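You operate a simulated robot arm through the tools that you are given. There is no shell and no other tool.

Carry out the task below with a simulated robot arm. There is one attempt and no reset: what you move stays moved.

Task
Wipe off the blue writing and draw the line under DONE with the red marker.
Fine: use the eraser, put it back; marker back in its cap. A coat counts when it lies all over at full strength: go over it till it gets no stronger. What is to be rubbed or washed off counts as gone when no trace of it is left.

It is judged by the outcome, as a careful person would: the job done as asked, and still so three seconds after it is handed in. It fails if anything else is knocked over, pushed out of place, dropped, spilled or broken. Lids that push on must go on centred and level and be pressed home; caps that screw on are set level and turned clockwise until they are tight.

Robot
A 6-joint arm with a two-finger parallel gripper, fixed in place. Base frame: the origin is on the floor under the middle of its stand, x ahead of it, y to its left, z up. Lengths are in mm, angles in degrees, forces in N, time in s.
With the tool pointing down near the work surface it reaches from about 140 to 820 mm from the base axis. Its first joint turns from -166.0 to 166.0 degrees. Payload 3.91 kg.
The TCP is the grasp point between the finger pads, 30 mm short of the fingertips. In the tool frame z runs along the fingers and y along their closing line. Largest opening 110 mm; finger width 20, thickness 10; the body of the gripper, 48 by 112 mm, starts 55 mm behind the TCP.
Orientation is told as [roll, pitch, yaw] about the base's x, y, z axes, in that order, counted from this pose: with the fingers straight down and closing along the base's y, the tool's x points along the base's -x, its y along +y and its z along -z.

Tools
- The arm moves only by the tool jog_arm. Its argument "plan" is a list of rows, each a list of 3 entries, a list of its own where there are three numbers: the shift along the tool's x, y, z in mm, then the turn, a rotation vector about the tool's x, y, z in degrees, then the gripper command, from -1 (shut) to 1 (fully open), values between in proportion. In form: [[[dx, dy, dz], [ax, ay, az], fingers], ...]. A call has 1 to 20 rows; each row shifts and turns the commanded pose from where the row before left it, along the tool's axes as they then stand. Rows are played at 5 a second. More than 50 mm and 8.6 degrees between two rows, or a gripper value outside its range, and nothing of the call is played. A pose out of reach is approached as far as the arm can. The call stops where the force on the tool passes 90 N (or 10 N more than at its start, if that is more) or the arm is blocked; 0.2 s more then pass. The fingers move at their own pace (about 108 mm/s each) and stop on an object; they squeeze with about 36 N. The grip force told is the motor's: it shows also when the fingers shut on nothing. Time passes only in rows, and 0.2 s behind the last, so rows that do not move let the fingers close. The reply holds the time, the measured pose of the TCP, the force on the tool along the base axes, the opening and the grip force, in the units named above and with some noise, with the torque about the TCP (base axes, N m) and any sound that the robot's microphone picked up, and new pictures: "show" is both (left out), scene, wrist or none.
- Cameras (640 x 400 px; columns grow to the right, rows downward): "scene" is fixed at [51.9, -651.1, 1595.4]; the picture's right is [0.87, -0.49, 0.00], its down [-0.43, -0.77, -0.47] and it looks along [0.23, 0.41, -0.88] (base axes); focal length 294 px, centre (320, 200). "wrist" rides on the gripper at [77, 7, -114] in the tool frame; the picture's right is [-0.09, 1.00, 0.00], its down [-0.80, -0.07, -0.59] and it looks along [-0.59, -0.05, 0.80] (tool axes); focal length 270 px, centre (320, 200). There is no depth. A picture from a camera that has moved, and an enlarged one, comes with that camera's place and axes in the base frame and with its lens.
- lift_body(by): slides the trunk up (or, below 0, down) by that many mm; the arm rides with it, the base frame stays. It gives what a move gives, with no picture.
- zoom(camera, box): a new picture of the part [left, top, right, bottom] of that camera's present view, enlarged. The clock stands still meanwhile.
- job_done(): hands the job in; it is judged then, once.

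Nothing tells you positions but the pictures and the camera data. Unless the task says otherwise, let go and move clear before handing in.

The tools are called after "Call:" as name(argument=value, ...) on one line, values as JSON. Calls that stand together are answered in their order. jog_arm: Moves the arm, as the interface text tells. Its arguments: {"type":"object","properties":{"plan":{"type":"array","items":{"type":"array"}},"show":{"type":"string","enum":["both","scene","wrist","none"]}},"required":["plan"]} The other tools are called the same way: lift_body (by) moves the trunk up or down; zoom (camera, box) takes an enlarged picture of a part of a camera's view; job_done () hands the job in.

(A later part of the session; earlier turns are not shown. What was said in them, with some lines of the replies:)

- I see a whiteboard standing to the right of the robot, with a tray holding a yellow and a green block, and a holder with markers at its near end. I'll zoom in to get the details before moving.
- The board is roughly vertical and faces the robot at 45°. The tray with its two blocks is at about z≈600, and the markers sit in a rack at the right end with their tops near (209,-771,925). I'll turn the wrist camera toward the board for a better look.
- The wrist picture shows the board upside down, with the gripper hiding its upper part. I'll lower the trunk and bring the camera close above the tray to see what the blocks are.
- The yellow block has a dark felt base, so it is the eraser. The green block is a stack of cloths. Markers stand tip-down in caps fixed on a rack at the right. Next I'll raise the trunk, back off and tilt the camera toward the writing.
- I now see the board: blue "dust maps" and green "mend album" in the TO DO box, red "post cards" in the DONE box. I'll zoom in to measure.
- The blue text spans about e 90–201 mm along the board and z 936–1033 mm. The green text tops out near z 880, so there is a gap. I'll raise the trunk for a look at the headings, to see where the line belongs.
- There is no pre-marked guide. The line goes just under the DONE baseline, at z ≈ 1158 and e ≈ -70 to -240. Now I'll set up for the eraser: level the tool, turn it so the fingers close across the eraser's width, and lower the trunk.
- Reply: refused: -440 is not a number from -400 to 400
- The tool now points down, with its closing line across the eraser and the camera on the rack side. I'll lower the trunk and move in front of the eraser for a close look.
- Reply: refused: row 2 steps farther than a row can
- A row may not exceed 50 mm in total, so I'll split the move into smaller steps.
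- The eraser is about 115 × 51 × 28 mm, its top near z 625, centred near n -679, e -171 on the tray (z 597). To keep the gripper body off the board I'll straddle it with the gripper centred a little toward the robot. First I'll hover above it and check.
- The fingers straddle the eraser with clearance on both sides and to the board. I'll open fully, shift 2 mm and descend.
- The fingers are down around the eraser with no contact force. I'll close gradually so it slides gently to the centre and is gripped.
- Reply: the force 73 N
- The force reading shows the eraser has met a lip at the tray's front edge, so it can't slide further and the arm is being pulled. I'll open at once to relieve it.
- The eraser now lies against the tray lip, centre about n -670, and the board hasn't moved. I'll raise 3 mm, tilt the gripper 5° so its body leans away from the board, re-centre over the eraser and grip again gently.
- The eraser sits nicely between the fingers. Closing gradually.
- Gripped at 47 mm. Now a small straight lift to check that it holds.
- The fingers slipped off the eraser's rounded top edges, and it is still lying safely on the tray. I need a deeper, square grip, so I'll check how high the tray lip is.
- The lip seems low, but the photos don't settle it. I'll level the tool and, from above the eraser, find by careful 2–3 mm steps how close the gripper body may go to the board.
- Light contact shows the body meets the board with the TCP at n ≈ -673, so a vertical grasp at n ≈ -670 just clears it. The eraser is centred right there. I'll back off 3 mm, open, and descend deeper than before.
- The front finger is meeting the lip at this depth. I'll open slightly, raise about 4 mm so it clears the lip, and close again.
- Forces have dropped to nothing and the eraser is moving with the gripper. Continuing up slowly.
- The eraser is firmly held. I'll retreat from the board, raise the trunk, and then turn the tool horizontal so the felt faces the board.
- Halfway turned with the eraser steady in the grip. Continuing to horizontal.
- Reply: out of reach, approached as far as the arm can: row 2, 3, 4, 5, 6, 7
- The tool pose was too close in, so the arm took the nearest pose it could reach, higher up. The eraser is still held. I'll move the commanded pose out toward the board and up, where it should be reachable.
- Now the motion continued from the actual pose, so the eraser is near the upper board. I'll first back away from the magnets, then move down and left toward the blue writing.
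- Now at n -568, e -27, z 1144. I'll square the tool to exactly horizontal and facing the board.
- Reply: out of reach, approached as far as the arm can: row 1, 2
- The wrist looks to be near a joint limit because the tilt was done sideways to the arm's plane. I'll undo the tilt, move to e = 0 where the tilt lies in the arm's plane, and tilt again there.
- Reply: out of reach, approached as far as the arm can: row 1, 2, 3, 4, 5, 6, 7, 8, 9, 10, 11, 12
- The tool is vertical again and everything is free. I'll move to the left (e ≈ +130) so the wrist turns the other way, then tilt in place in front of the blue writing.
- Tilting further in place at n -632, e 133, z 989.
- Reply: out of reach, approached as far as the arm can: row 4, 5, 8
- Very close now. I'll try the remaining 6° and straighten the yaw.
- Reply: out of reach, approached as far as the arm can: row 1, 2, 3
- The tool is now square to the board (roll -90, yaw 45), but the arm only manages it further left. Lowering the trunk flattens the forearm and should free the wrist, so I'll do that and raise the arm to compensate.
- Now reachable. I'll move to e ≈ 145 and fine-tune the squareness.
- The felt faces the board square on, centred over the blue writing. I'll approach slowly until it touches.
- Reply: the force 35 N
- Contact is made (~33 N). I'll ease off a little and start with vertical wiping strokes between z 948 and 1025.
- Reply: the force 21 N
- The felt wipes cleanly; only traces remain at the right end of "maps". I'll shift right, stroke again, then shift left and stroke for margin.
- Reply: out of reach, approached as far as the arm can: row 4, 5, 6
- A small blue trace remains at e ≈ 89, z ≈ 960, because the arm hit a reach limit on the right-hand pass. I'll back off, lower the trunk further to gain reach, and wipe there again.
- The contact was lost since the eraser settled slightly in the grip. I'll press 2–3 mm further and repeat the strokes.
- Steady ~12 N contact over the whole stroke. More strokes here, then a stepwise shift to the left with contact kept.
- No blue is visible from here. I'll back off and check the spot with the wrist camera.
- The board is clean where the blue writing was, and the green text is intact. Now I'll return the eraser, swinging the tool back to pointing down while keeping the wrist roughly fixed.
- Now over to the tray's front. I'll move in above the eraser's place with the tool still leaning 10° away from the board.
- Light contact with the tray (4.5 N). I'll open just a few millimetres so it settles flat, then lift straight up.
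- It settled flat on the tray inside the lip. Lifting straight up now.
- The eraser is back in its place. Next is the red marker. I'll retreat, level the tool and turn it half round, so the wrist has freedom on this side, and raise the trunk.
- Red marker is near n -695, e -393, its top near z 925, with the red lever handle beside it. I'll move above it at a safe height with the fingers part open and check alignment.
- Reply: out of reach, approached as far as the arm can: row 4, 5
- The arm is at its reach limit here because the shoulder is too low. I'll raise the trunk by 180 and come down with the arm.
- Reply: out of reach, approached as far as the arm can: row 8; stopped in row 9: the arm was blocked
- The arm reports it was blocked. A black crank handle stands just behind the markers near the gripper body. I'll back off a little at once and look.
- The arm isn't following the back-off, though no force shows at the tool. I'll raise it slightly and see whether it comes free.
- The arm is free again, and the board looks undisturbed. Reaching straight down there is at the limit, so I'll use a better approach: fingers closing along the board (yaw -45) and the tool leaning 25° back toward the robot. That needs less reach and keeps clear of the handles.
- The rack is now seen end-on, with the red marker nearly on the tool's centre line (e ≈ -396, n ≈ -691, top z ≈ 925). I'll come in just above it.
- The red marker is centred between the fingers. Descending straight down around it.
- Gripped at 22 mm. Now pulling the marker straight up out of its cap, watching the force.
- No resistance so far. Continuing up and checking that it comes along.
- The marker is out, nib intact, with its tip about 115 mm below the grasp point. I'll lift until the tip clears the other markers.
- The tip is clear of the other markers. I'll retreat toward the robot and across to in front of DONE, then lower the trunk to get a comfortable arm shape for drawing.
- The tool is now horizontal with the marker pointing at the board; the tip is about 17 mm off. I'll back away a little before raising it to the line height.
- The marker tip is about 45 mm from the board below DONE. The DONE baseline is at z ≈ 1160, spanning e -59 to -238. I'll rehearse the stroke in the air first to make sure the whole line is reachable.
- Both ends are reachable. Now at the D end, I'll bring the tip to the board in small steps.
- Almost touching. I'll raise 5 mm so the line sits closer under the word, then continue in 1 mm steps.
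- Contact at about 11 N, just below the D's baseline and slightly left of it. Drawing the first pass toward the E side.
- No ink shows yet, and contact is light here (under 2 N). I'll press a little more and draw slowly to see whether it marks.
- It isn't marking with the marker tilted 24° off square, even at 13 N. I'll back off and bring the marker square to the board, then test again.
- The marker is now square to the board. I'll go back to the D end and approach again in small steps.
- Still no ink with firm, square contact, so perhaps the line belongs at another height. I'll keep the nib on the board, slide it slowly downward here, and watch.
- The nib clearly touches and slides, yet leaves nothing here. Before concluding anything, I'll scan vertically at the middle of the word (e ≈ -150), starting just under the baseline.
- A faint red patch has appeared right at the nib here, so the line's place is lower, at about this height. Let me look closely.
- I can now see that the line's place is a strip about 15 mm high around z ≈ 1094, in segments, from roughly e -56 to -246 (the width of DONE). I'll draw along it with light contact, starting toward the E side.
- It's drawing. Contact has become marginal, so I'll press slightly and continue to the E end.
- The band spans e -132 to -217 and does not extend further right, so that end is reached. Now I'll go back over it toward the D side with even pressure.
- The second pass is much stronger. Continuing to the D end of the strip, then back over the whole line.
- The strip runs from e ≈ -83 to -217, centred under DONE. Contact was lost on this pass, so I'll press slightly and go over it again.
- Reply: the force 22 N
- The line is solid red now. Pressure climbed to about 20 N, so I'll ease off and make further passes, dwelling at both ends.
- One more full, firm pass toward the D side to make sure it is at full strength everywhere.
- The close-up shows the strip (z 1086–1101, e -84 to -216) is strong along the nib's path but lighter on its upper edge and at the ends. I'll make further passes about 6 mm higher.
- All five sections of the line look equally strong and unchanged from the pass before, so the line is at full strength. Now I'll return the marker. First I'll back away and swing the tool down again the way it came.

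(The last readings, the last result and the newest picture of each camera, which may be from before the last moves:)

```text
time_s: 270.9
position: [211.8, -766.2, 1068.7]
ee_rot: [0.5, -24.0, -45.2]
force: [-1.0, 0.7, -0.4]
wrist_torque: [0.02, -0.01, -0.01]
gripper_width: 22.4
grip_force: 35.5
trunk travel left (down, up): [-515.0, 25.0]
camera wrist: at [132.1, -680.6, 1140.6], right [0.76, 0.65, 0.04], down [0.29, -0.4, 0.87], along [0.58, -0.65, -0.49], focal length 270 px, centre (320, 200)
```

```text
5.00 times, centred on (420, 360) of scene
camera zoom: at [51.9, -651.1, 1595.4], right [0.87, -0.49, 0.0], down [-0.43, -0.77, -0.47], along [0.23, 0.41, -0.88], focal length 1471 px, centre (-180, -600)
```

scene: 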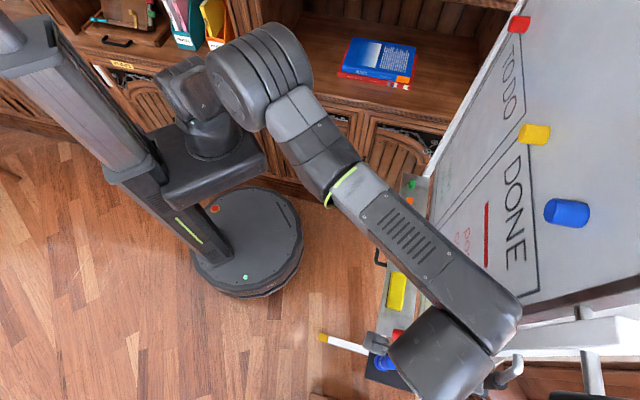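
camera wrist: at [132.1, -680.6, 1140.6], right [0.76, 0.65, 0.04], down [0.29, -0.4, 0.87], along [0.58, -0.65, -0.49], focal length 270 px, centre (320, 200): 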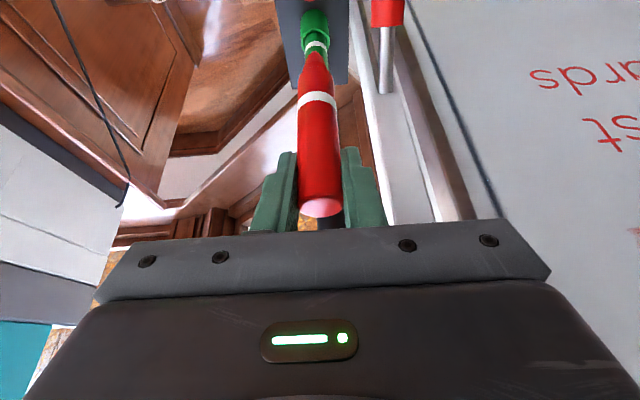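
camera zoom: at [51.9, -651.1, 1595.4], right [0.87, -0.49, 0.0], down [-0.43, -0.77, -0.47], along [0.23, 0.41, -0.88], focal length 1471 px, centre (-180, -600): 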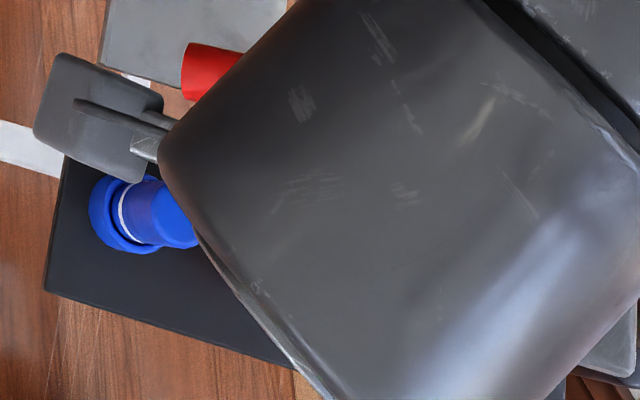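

Call:
jog_arm(plan=[[[0, 0, 0], [0, 0, 0], -1]], show="none")

Call:
jog_arm(plan=[[[0, 0, 0], [0, 0, 0], -1]], show="none")

Call:
jog_arm(plan=[[[0, 0, 0], [0, 0, 0], -1]], show="none")

Call:
jog_arm(plan=[[[0, 0, 0], [0, 0, 0], -1]], show="none")

```text
time_s: 271.3
position: [211.3, -767.4, 1068.1]
ee_rot: [0.5, -23.9, -45.1]
force: [0.7, 0.3, -0.3]
wrist_torque: [-0.02, -0.01, 0.03]
gripper_width: 22.4
grip_force: 35.7
trunk travel left (down, up): [-515.0, 25.0]
```

```text
time_s: 271.7
position: [211.3, -766.8, 1069.1]
ee_rot: [0.6, -24.0, -45.2]
force: [0.0, 0.0, -1.2]
wrist_torque: [0.0, 0.01, -0.02]
gripper_width: 22.3
grip_force: 36.6
trunk travel left (down, up): [-515.0, 25.0]
```

```text
time_s: 272.1
position: [211.3, -766.6, 1067.4]
ee_rot: [0.4, -24.0, -45.1]
force: [0.2, 0.1, -0.5]
wrist_torque: [0.04, 0.0, -0.05]
gripper_width: 22.1
grip_force: 35.7
trunk travel left (down, up): [-515.0, 25.0]
```

```text
time_s: 272.5
position: [211.4, -766.0, 1068.7]
ee_rot: [0.5, -23.9, -45.1]
force: [0.5, 0.1, 0.0]
wrist_torque: [0.0, 0.01, -0.04]
gripper_width: 22.2
grip_force: 35.9
trunk travel left (down, up): [-515.0, 25.0]
```

I'm within 2 mm of the pull-out line, so I'll correct that and lower to just above the cap to check alignment.

Call:
jog_arm(plan=[[[0.4, -1.7, -0.2], [0, 0, 0], -1], [[4.07, 0, 9.14], [0, 0, 0], -1], [[4.07, 0, 9.14], [0, 0, 0], -1], [[4.07, 0, 9.14], [0, 0, 0], -1], [[4.07, 0, 9.14], [0, 0, 0], -1], [[4.07, 0, 9.14], [0, 0, 0], -1], [[4.07, 0, 9.14], [0, 0, 0], -1], [[4.07, 0, 9.14], [0, 0, 0], -1], [[4.07, 0, 9.14], [0, 0, 0], -1], [[0, 0, 0], [0, 0, 0], -1]])

Call:
zoom(camera="wrist", box=[200, 0, 440, 240])

Call:
zoom(camera="scene", box=[360, 320, 480, 400])

```text
time_s: 274.7
position: [210.5, -766.9, 987.1]
ee_rot: [0.5, -24.0, -45.0]
force: [-0.1, -0.2, 1.0]
wrist_torque: [0.01, 0.0, -0.03]
gripper_width: 22.6
grip_force: 36.1
trunk travel left (down, up): [-515.0, 25.0]
camera wrist: at [131.7, -681.1, 1059.5], right [0.76, 0.65, 0.04], down [0.29, -0.4, 0.87], along [0.58, -0.65, -0.49], focal length 270 px, centre (320, 200)
```

scene: 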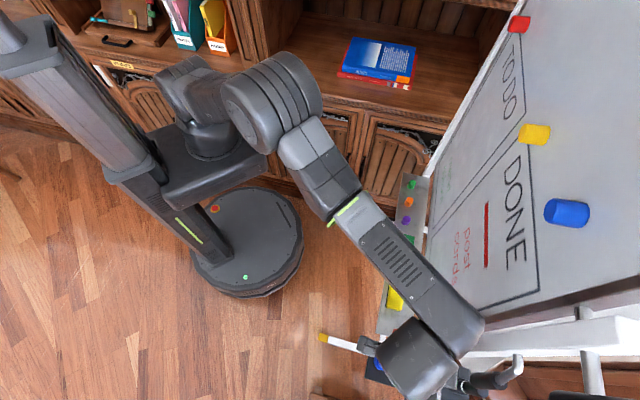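
wrist: 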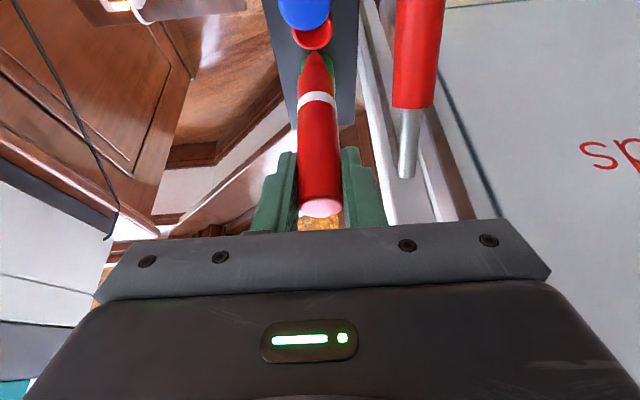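

```text
1.67 times, centred on (320, 120) of wrist
camera zoom: at [131.7, -681.1, 1059.5], right [0.76, 0.65, 0.04], down [0.29, -0.4, 0.87], along [0.58, -0.65, -0.49], focal length 450 px, centre (320, 333)
```

zoom: 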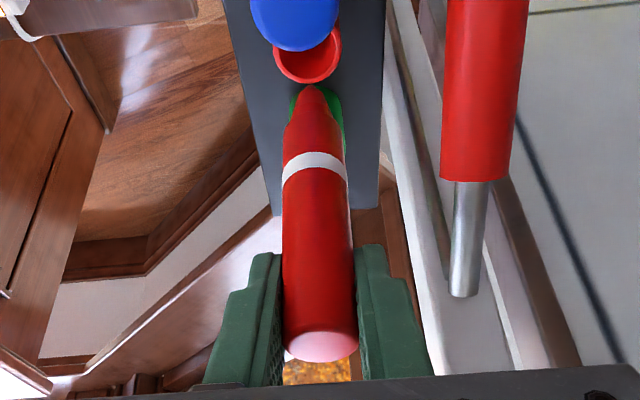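

```text
5.00 times, centred on (420, 360) of scene
camera zoom: at [51.9, -651.1, 1595.4], right [0.87, -0.49, 0.0], down [-0.43, -0.77, -0.47], along [0.23, 0.41, -0.88], focal length 1471 px, centre (-180, -600)
```

zoom: 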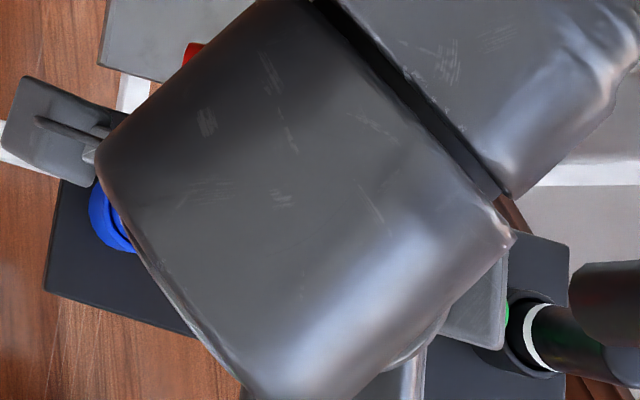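

The nib is lined up over the open red cap. Continuing down in small steps, checking force.

Call:
jog_arm(plan=[[[3.25, -0.7, 7.3], [0, 0, 0], -1], [[3.25, 0, 7.3], [0, 0, 0], -1], [[2.4, 0, 5.5], [0, 0, 0], -1], [[0, 0, 0], [0, 0, 0], -1]], show="wrist")

Call:
zoom(camera="wrist", box=[240, 0, 400, 120])

```text
time_s: 275.7
position: [211.5, -768.0, 964.7]
ee_rot: [0.6, -24.1, -45.2]
force: [0.8, 0.2, 0.2]
wrist_torque: [0.01, 0.01, -0.02]
gripper_width: 22.3
grip_force: 36.4
trunk travel left (down, up): [-515.0, 25.0]
camera wrist: at [131.8, -682.4, 1037.0], right [0.76, 0.65, 0.04], down [0.29, -0.4, 0.87], along [0.58, -0.65, -0.49], focal length 270 px, centre (320, 200)
```

wrist: 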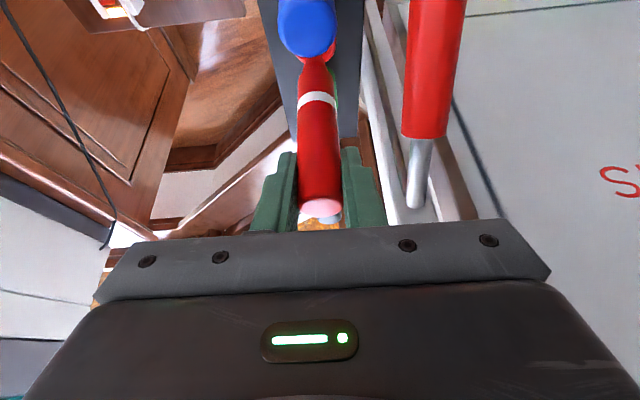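

```text
3.33 times, centred on (320, 60) of wrist
camera zoom: at [131.8, -682.4, 1037.0], right [0.76, 0.65, 0.04], down [0.29, -0.4, 0.87], along [0.58, -0.65, -0.49], focal length 901 px, centre (320, 667)
```

zoom: 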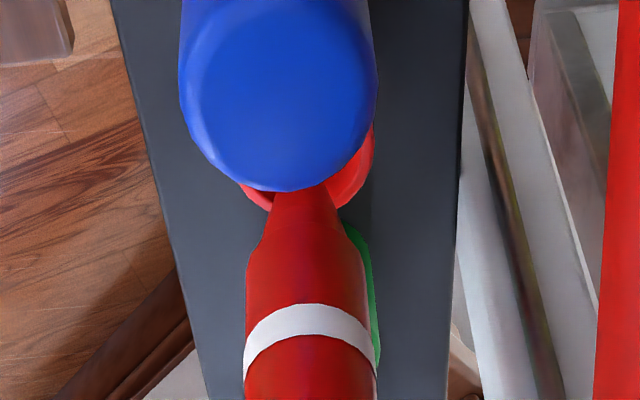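

The nib is entering the cap, well centred. Continuing down gently.

Call:
jog_arm(plan=[[[2.03, 0, 4.57], [0, 0, 0], -1], [[2.03, 0, 4.57], [0, 0, 0], -1], [[2.03, 0, 4.57], [0, 0, 0], -1], [[2.03, 0, 4.57], [0, 0, 0], -1], [[0, 0, 0], [0, 0, 0], -1]], show="none")

Call:
jog_arm(plan=[[[1.63, 0, 3.65], [0, 0, 0], -1], [[1.63, 0, 3.65], [0, 0, 0], -1], [[1.63, 0, 3.65], [0, 0, 0], -1], [[0, 0, 0], [0, 0, 0], -1]], show="none")

Call:
jog_arm(plan=[[[1.63, 0, 3.65], [0, 0, 0], -1], [[1.63, 0, 3.65], [0, 0, 0], -1], [[0, 0, 0], [0, 0, 0], -1]], show="wrist")

```text
time_s: 276.9
position: [210.3, -767.8, 943.4]
ee_rot: [0.4, -23.9, -45.1]
force: [0.1, 0.4, -0.1]
wrist_torque: [0.0, 0.02, 0.02]
gripper_width: 22.5
grip_force: 35.7
trunk travel left (down, up): [-515.0, 25.0]
```

```text
time_s: 277.9
position: [211.0, -768.0, 932.0]
ee_rot: [0.5, -23.9, -45.1]
force: [0.0, -0.7, -0.1]
wrist_torque: [-0.04, 0.02, 0.01]
gripper_width: 22.1
grip_force: 35.5
trunk travel left (down, up): [-515.0, 25.0]
```

```text
time_s: 278.7
position: [210.1, -769.0, 924.2]
ee_rot: [0.5, -24.0, -45.1]
force: [0.5, -0.4, 1.0]
wrist_torque: [0.01, 0.02, -0.02]
gripper_width: 22.3
grip_force: 35.9
trunk travel left (down, up): [-515.0, 25.0]
camera wrist: at [131.3, -682.8, 997.1], right [0.76, 0.65, 0.04], down [0.29, -0.4, 0.87], along [0.58, -0.65, -0.49], focal length 270 px, centre (320, 200)
```

wrist: 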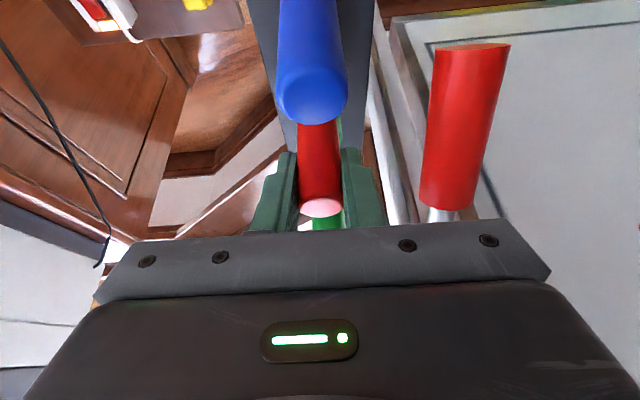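

Call:
jog_arm(plan=[[[1.22, 0, 2.74], [0, 0, 0], -1], [[1.22, 0, 2.74], [0, 0, 0], -1], [[1.22, 0, 2.74], [0, 0, 0], -1], [[0, 0, 0], [0, 0, 0], -1]], show="none")

Call:
jog_arm(plan=[[[0.81, 0, 1.83], [0, 0, 0], -1], [[0, 0, 0], [0, 0, 0], -1]], show="none")

Call:
jog_arm(plan=[[[0.81, 0, 1.83], [0, 0, 0], -1], [[0, 0, 0], [0, 0, 0], -1]], show="none")

Call:
jog_arm(plan=[[[0.81, 0, 1.83], [0, 0, 0], -1], [[0, 0, 0], [0, 0, 0], -1]], show="none")

```text
time_s: 279.7
position: [212.1, -767.0, 915.7]
ee_rot: [0.5, -24.2, -45.1]
force: [-0.6, -1.1, 3.2]
wrist_torque: [-0.04, 0.05, -0.03]
gripper_width: 22.4
grip_force: 36.5
trunk travel left (down, up): [-515.0, 25.0]
```

```text
time_s: 280.3
position: [211.3, -768.3, 915.9]
ee_rot: [0.3, -24.2, -45.1]
force: [-0.5, 0.4, 15.7]
wrist_torque: [0.13, 0.07, 0.0]
gripper_width: 22.3
grip_force: 35.7
trunk travel left (down, up): [-515.0, 25.0]
```

```text
time_s: 280.9
position: [212.1, -767.5, 916.1]
ee_rot: [0.3, -24.4, -45.0]
force: [1.7, 0.6, 29.0]
wrist_torque: [-0.01, -0.25, -0.02]
gripper_width: 22.1
grip_force: 36.0
trunk travel left (down, up): [-515.0, 25.0]
```

```text
time_s: 281.5
position: [210.5, -766.0, 916.2]
ee_rot: [0.2, -24.3, -45.2]
force: [0.9, -0.5, 34.1]
wrist_torque: [-0.04, -0.13, -0.01]
gripper_width: 22.4
grip_force: 36.2
trunk travel left (down, up): [-515.0, 25.0]
```

The marker has met firm resistance (34 N). I'll check how far in it sits compared with its neighbours.

Call:
jog_arm(plan=[[[-0.8, 0, -1.8], [0, 0, 0], -1], [[0, 0, 0], [0, 0, 0], -1]])

Call:
zoom(camera="wrist", box=[220, 40, 420, 240])

Call:
zoom(camera="scene", box=[360, 320, 480, 400])

```text
time_s: 282.1
position: [212.2, -766.1, 913.1]
ee_rot: [0.4, -24.3, -45.1]
force: [1.5, -3.1, 27.5]
wrist_torque: [-0.44, -0.2, 0.0]
gripper_width: 22.3
grip_force: 35.8
trunk travel left (down, up): [-515.0, 25.0]
camera wrist: at [131.8, -680.7, 986.4], right [0.76, 0.65, 0.04], down [0.29, -0.4, 0.87], along [0.58, -0.65, -0.49], focal length 270 px, centre (320, 200)
```

scene: 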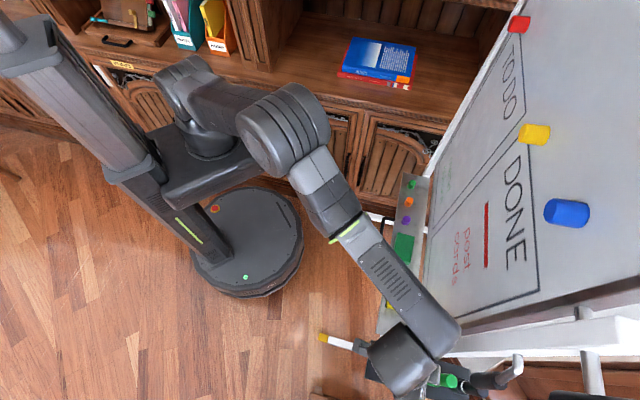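
wrist: 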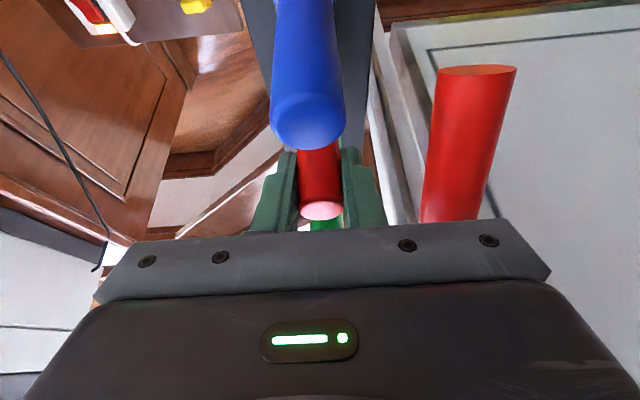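

```text
2.00 times, centred on (320, 140) of wrist
camera zoom: at [131.8, -680.7, 986.4], right [0.76, 0.65, 0.04], down [0.29, -0.4, 0.87], along [0.58, -0.65, -0.49], focal length 541 px, centre (320, 320)
```

zoom: 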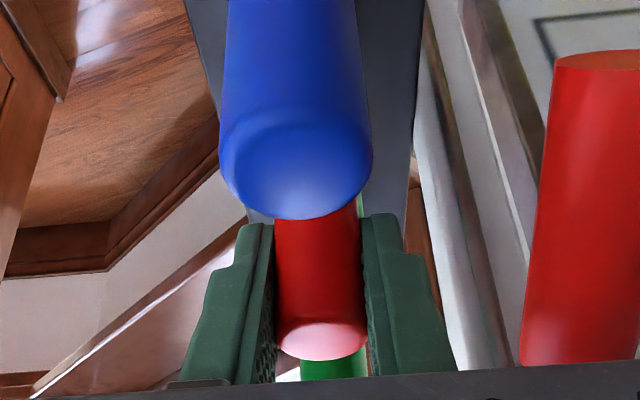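

```text
5.00 times, centred on (420, 360) of scene
camera zoom: at [51.9, -651.1, 1595.4], right [0.87, -0.49, 0.0], down [-0.43, -0.77, -0.47], along [0.23, 0.41, -0.88], focal length 1471 px, centre (-180, -600)
```

zoom: 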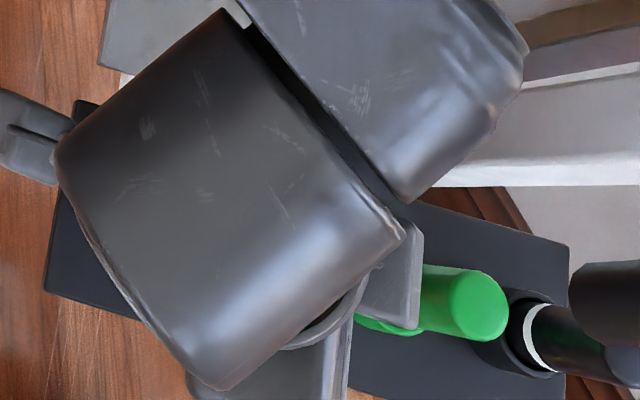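

The marker's end is at the same height (z ≈ 925.7) as before I pulled it, so it appears fully home. I'll press once more to be sure and look again.

Call:
jog_arm(plan=[[[0.6, 0, 1.4], [0, 0, 0], -1], [[0.6, 0, 1.4], [0, 0, 0], -1], [[0, 0, 0], [0, 0, 0], -1]], show="wrist")

Call:
zoom(camera="wrist", box=[220, 40, 420, 240])

```text
time_s: 282.9
position: [210.4, -767.5, 912.1]
ee_rot: [0.3, -24.4, -45.1]
force: [0.6, -0.2, 34.4]
wrist_torque: [-0.14, -0.08, -0.01]
gripper_width: 22.3
grip_force: 36.6
trunk travel left (down, up): [-515.0, 25.0]
camera wrist: at [131.2, -679.9, 984.8], right [0.76, 0.65, 0.04], down [0.29, -0.4, 0.87], along [0.58, -0.65, -0.49], focal length 270 px, centre (320, 200)
```

wrist: 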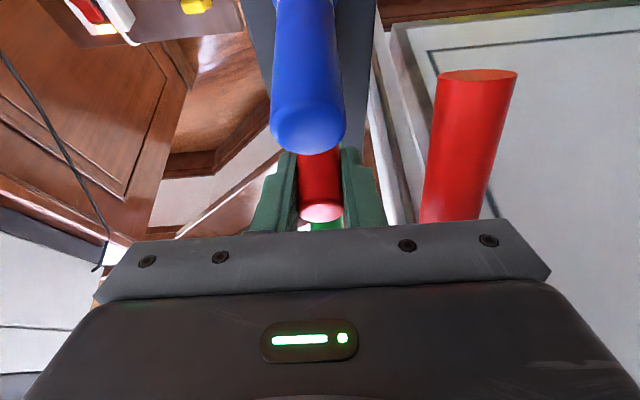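

```text
2.00 times, centred on (320, 140) of wrist
camera zoom: at [131.2, -679.9, 984.8], right [0.76, 0.65, 0.04], down [0.29, -0.4, 0.87], along [0.58, -0.65, -0.49], focal length 541 px, centre (320, 320)
```

zoom: 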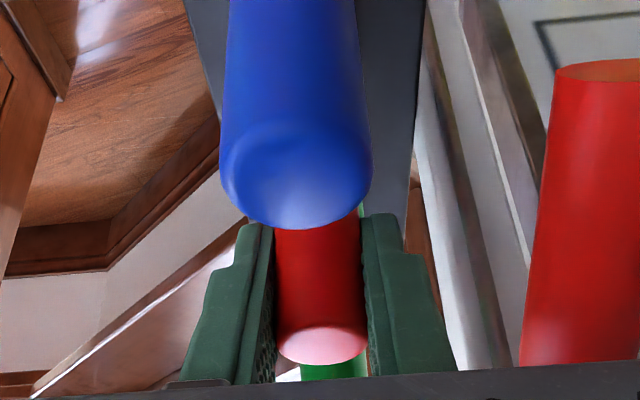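

Fully seated: the pads slip before it goes any deeper. I'll ease the push, then open the fingers.

Call:
jog_arm(plan=[[[-0.4, 0, -0.9], [0, 0, 0], -1], [[-0.4, 0, -0.9], [0, 0, 0], -1], [[0, 0, 0], [0, 0, 0], -1]], show="none")

```text
time_s: 283.7
position: [210.2, -767.4, 913.3]
ee_rot: [0.3, -24.1, -45.0]
force: [-1.6, -0.2, 25.9]
wrist_torque: [-0.04, 0.16, 0.02]
gripper_width: 22.2
grip_force: 35.8
trunk travel left (down, up): [-515.0, 25.0]
```

Call:
jog_arm(plan=[[[-0.6, 0, -1.4], [0, 0, 0], -1], [[-0.6, 0, -1.4], [0, 0, 0], -1], [[0, 0, 0], [0, 0, 0], -1]], show="none")

```text
time_s: 284.5
position: [210.3, -766.6, 912.1]
ee_rot: [0.6, -23.9, -45.2]
force: [-1.8, -1.0, 10.5]
wrist_torque: [-0.13, 0.18, 0.01]
gripper_width: 22.3
grip_force: 36.4
trunk travel left (down, up): [-515.0, 25.0]
```

Nearly neutral. Opening the fingers now, only as far as needed.

Call:
jog_arm(plan=[[[-0.3, 0, -0.6], [0, 0, 0], -1], [[0, 0, 0], [0, 0, 0], -0.55], [[0, 0, 0], [0, 0, 0], -0.45], [[0, 0, 0], [0, 0, 0], -0.38], [[0, 0, 0], [0, 0, 0], -0.38], [[0, 0, 0], [0, 0, 0], -0.38]])

Call:
zoom(camera="wrist", box=[220, 40, 420, 240])

```text
time_s: 285.9
position: [211.5, -768.4, 914.5]
ee_rot: [0.5, -24.0, -45.1]
force: [-0.3, 1.2, -0.3]
wrist_torque: [0.04, -0.02, -0.01]
gripper_width: 34.0
grip_force: 0.1
trunk travel left (down, up): [-515.0, 25.0]
camera wrist: at [131.9, -681.8, 986.7], right [0.76, 0.65, 0.04], down [0.29, -0.4, 0.87], along [0.58, -0.65, -0.49], focal length 270 px, centre (320, 200)
```

scene: 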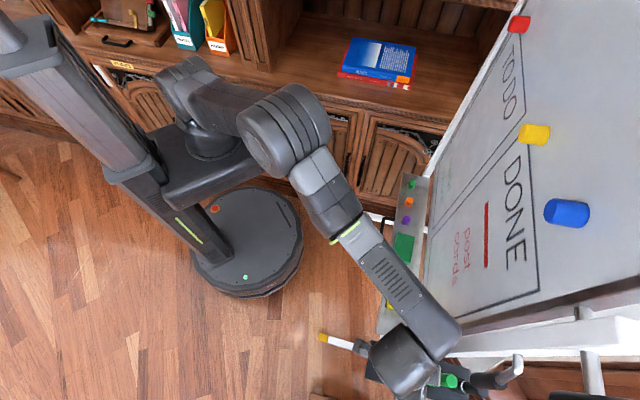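
wrist: 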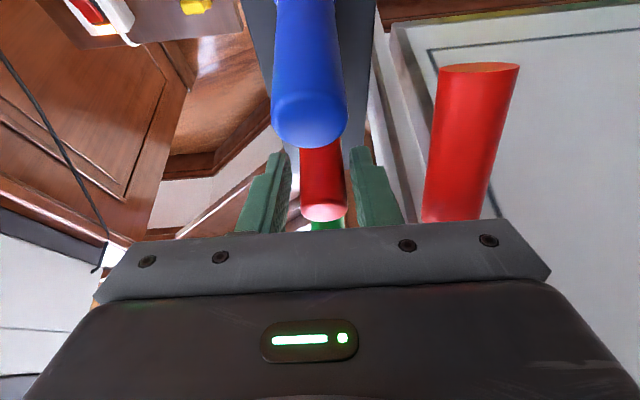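

```text
2.00 times, centred on (320, 140) of wrist
camera zoom: at [131.9, -681.8, 986.7], right [0.76, 0.65, 0.04], down [0.29, -0.4, 0.87], along [0.58, -0.65, -0.49], focal length 541 px, centre (320, 320)
```

zoom: 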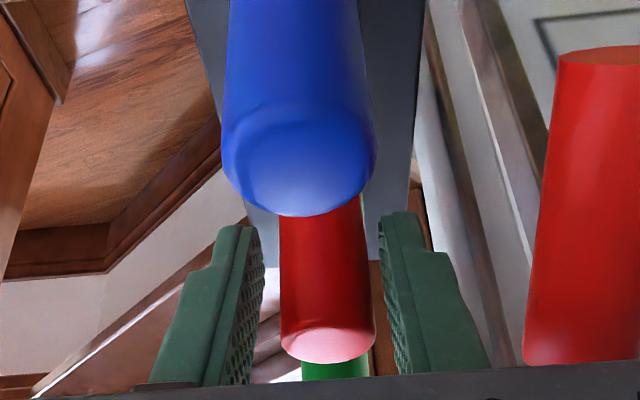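

Released. Rising straight up clear of the markers.

Call:
jog_arm(plan=[[[-3, 0, -6.7], [0, 0, 0], -0.38], [[-4.07, 0, -9.14], [0, 0, 0], -0.38], [[-4.9, 0, -11], [0, 0, 0], -0.38], [[-4.9, 0, -11], [0, 0, 0], -0.38], [[-4.9, 0, -11], [0, 0, 0], -0.38], [[-4.9, 0, -11], [0, 0, 0], -0.38], [[-4.9, 0, -11], [0, 0, 0], -0.38], [[-4.9, 0, -11], [0, 0, 0], -0.38], [[0, 0, 0], [0, 0, 0], -0.38]])

Call:
zoom(camera="wrist", box=[240, 0, 400, 120])

```text
time_s: 287.9
position: [211.1, -766.9, 1004.9]
ee_rot: [0.6, -24.0, -45.2]
force: [0.2, -0.5, -0.5]
wrist_torque: [-0.03, -0.01, -0.02]
gripper_width: 34.2
grip_force: 0.0
trunk travel left (down, up): [-515.0, 25.0]
camera wrist: at [132.6, -681.3, 1077.3], right [0.76, 0.65, 0.04], down [0.29, -0.4, 0.87], along [0.58, -0.65, -0.49], focal length 270 px, centre (320, 200)
```

scene: 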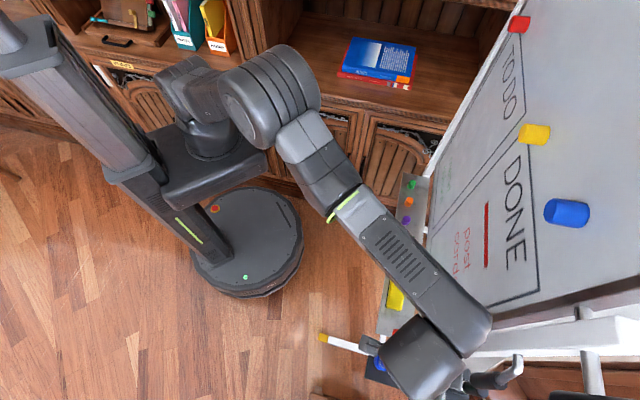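
wrist: 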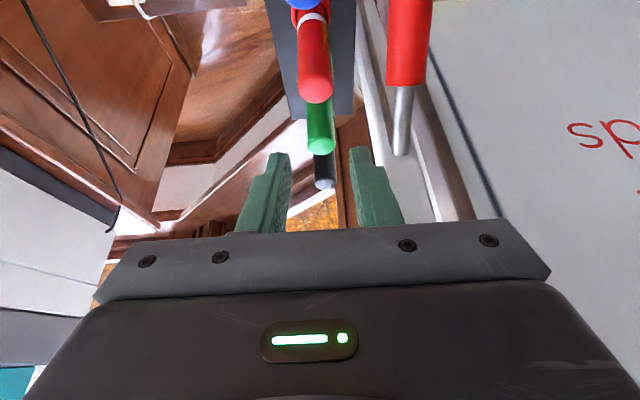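

```text
3.33 times, centred on (320, 60) of wrist
camera zoom: at [132.6, -681.3, 1077.3], right [0.76, 0.65, 0.04], down [0.29, -0.4, 0.87], along [0.58, -0.65, -0.49], focal length 901 px, centre (320, 667)
```

zoom: 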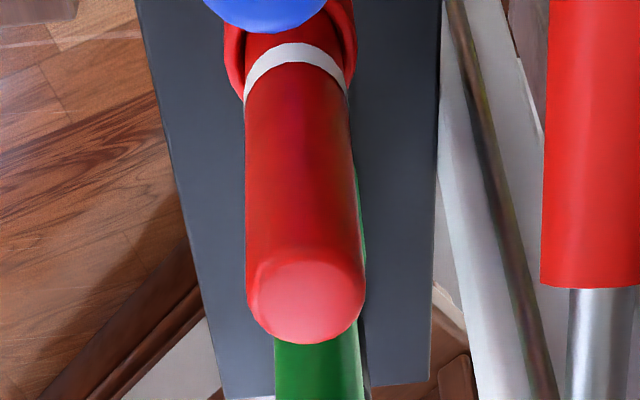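

The red marker stands back in its cap. I'll retreat and view the rack from the front to compare heights.

Call:
jog_arm(plan=[[[18, 0, -8], [0, 0, 0], -0.38], [[23, 0, -10.2], [0, 0, 0], -0.38], [[23, 0, -10.2], [0, 0, 0], -0.38], [[23, 0, -10.2], [0, 0, 0], -0.38], [[23, 0, -10.2], [0, 0, 0], -0.38], [[23, 0, -10.2], [0, 0, 0], -0.38], [[23, 0, -10.2], [0, 0, 0], -0.38], [[0, 25, 0], [0, -8.5, 0], -1], [[0, 30, 0], [0, -8.5, 0], -1], [[0, 30, 0], [0, -8.5, 0], -1], [[0, 0, 0], [0, 0, 0], -1]])

Call:
zoom(camera="wrist", box=[140, 0, 360, 200])

Call:
zoom(camera="scene", box=[350, 300, 510, 400])

```text
time_s: 290.3
position: [148.5, -586.0, 1005.8]
ee_rot: [0.7, -49.5, -45.6]
force: [-1.0, -0.1, -1.0]
wrist_torque: [0.03, -0.02, -0.03]
gripper_width: 0.2
grip_force: 36.6
trunk travel left (down, up): [-515.0, 25.0]
camera wrist: at [55.6, -484.9, 1021.1], right [0.74, 0.66, 0.07], down [-0.01, -0.1, 0.99], along [0.67, -0.74, -0.07], focal length 270 px, centre (320, 200)
```

scene: 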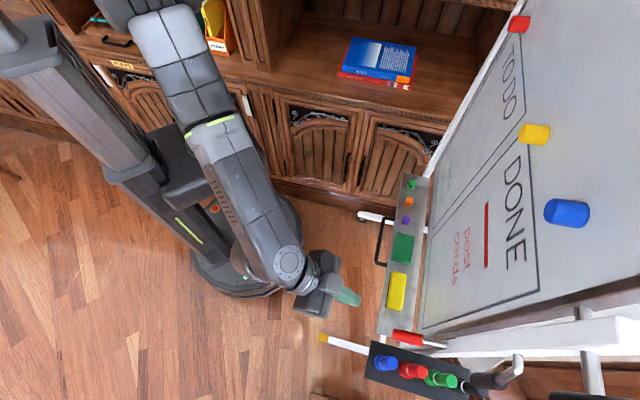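
wrist: 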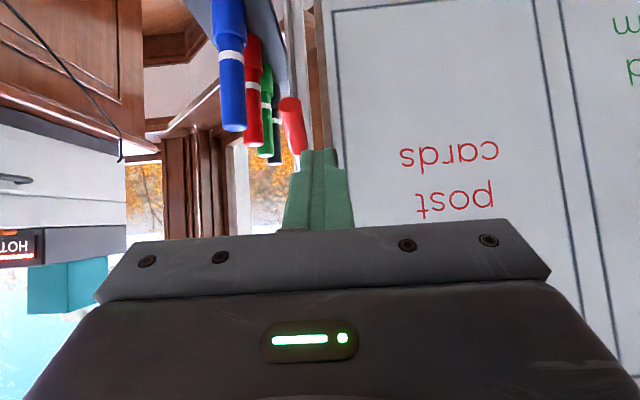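

```text
2.00 times, centred on (250, 100) of wrist
camera zoom: at [55.6, -484.9, 1021.1], right [0.74, 0.66, 0.07], down [-0.01, -0.1, 0.99], along [0.67, -0.74, -0.07], focal length 541 px, centre (460, 400)
```

zoom: 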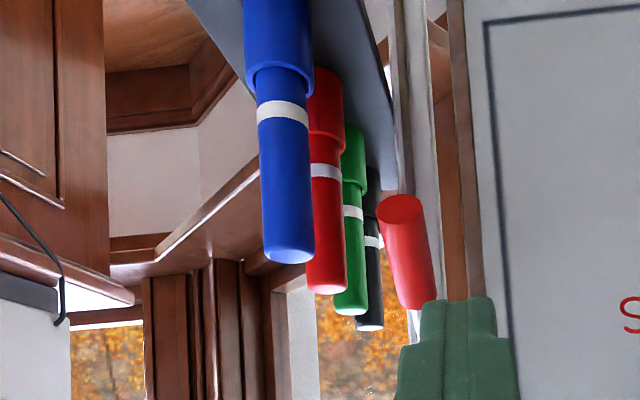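

```text
4.00 times, centred on (430, 350) of scene
camera zoom: at [51.9, -651.1, 1595.4], right [0.87, -0.49, 0.0], down [-0.43, -0.77, -0.47], along [0.23, 0.41, -0.88], focal length 1177 px, centre (-120, -400)
```

zoom: 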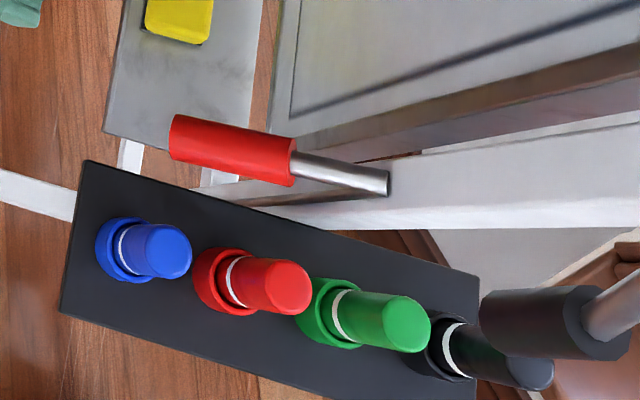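

All four markers stand equally deep in their caps. One last check of the board, tray and surroundings.

Call:
zoom(camera="scene", box=[400, 60, 600, 320])

Call:
zoom(camera="scene", box=[430, 90, 520, 200])

Call:
zoom(camera="scene", box=[360, 160, 450, 340])

Call:
zoom(camera="scene", box=[465, 185, 515, 285])

```text
1.54 times, centred on (500, 190) of scene
camera zoom: at [51.9, -651.1, 1595.4], right [0.87, -0.49, 0.0], down [-0.43, -0.77, -0.47], along [0.23, 0.41, -0.88], focal length 453 px, centre (43, 215)
```

zoom: 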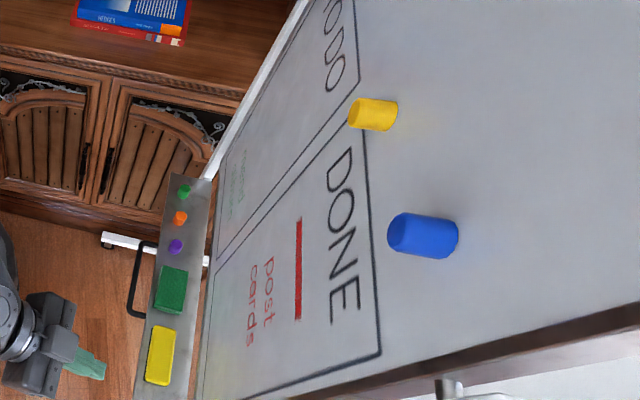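

```text
3.64 times, centred on (475, 145) of scene
camera zoom: at [51.9, -651.1, 1595.4], right [0.87, -0.49, 0.0], down [-0.43, -0.77, -0.47], along [0.23, 0.41, -0.88], focal length 1070 px, centre (-244, 400)
```

zoom: 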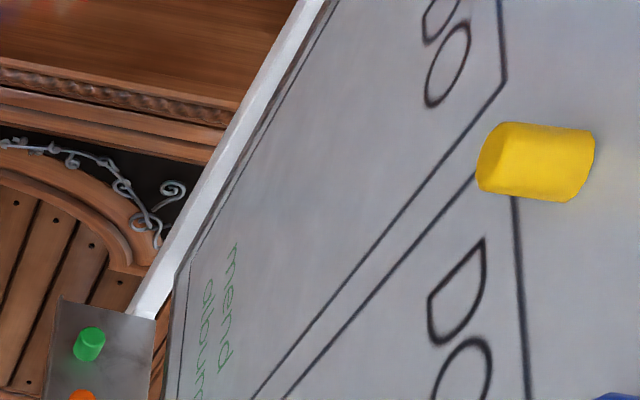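

```text
2.22 times, centred on (405, 250) of scene
camera zoom: at [51.9, -651.1, 1595.4], right [0.87, -0.49, 0.0], down [-0.43, -0.77, -0.47], along [0.23, 0.41, -0.88], focal length 654 px, centre (131, 89)
```

zoom: 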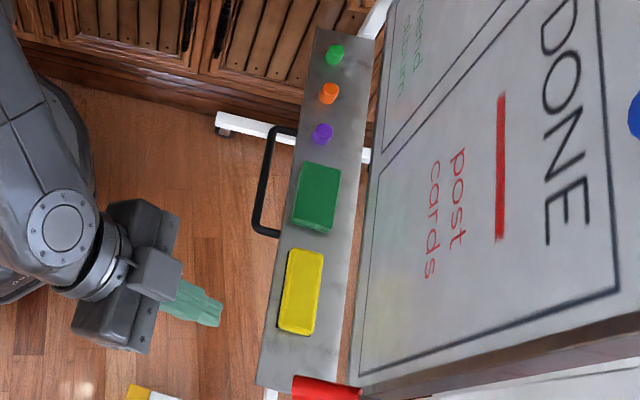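

```text
4.00 times, centred on (490, 235) of scene
camera zoom: at [51.9, -651.1, 1595.4], right [0.87, -0.49, 0.0], down [-0.43, -0.77, -0.47], along [0.23, 0.41, -0.88], focal length 1177 px, centre (-360, 60)
```

zoom: 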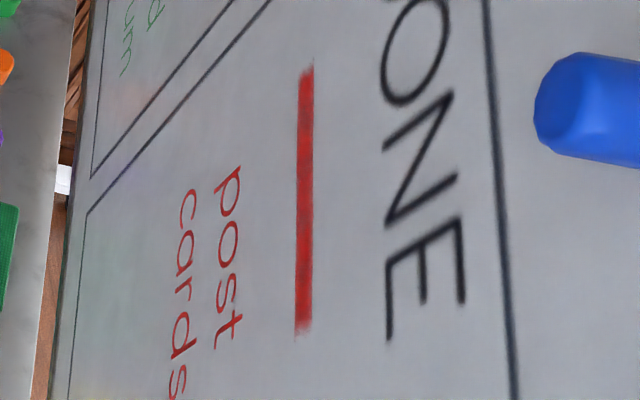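

Everything checks out:
- The blue writing is gone, and the other writing is untouched.
- The red line under DONE is solid from end to end.
- The eraser is back on the tray.
- The red marker is seated in its cap level with the others.
- The arm is clear of everything.

I'm handing the job in.

Call:
job_done()

```text
The job is handed in.
```

The blue "dust maps" writing is wiped off, and a solid red line now runs under DONE. I've handed the job in; no verdict has come back yet.

- **Wiping:** I used the yellow eraser and saw no blue left in close-up views. The green and red writing is untouched. The eraser is back on the tray in about its original place.
- **Line:** It sits about 55 mm below the letters and is a little narrower than the word. I made many passes with the red marker. In close-ups its five sections looked equally strong, and another pass made them no darker. The nib left no ink in the spots I tried closer to the letters.
- **Marker:** It is back in its cap, pressed home and level with the other three.

**Things to know:**
- On the first attempt the eraser slid against the tray's front lip and was pushed with about 70 N before I opened the fingers. The tray and board did not move.
- While reaching for the marker the arm reported being blocked once. I never found what caused it, but nothing looked displaced afterwards.
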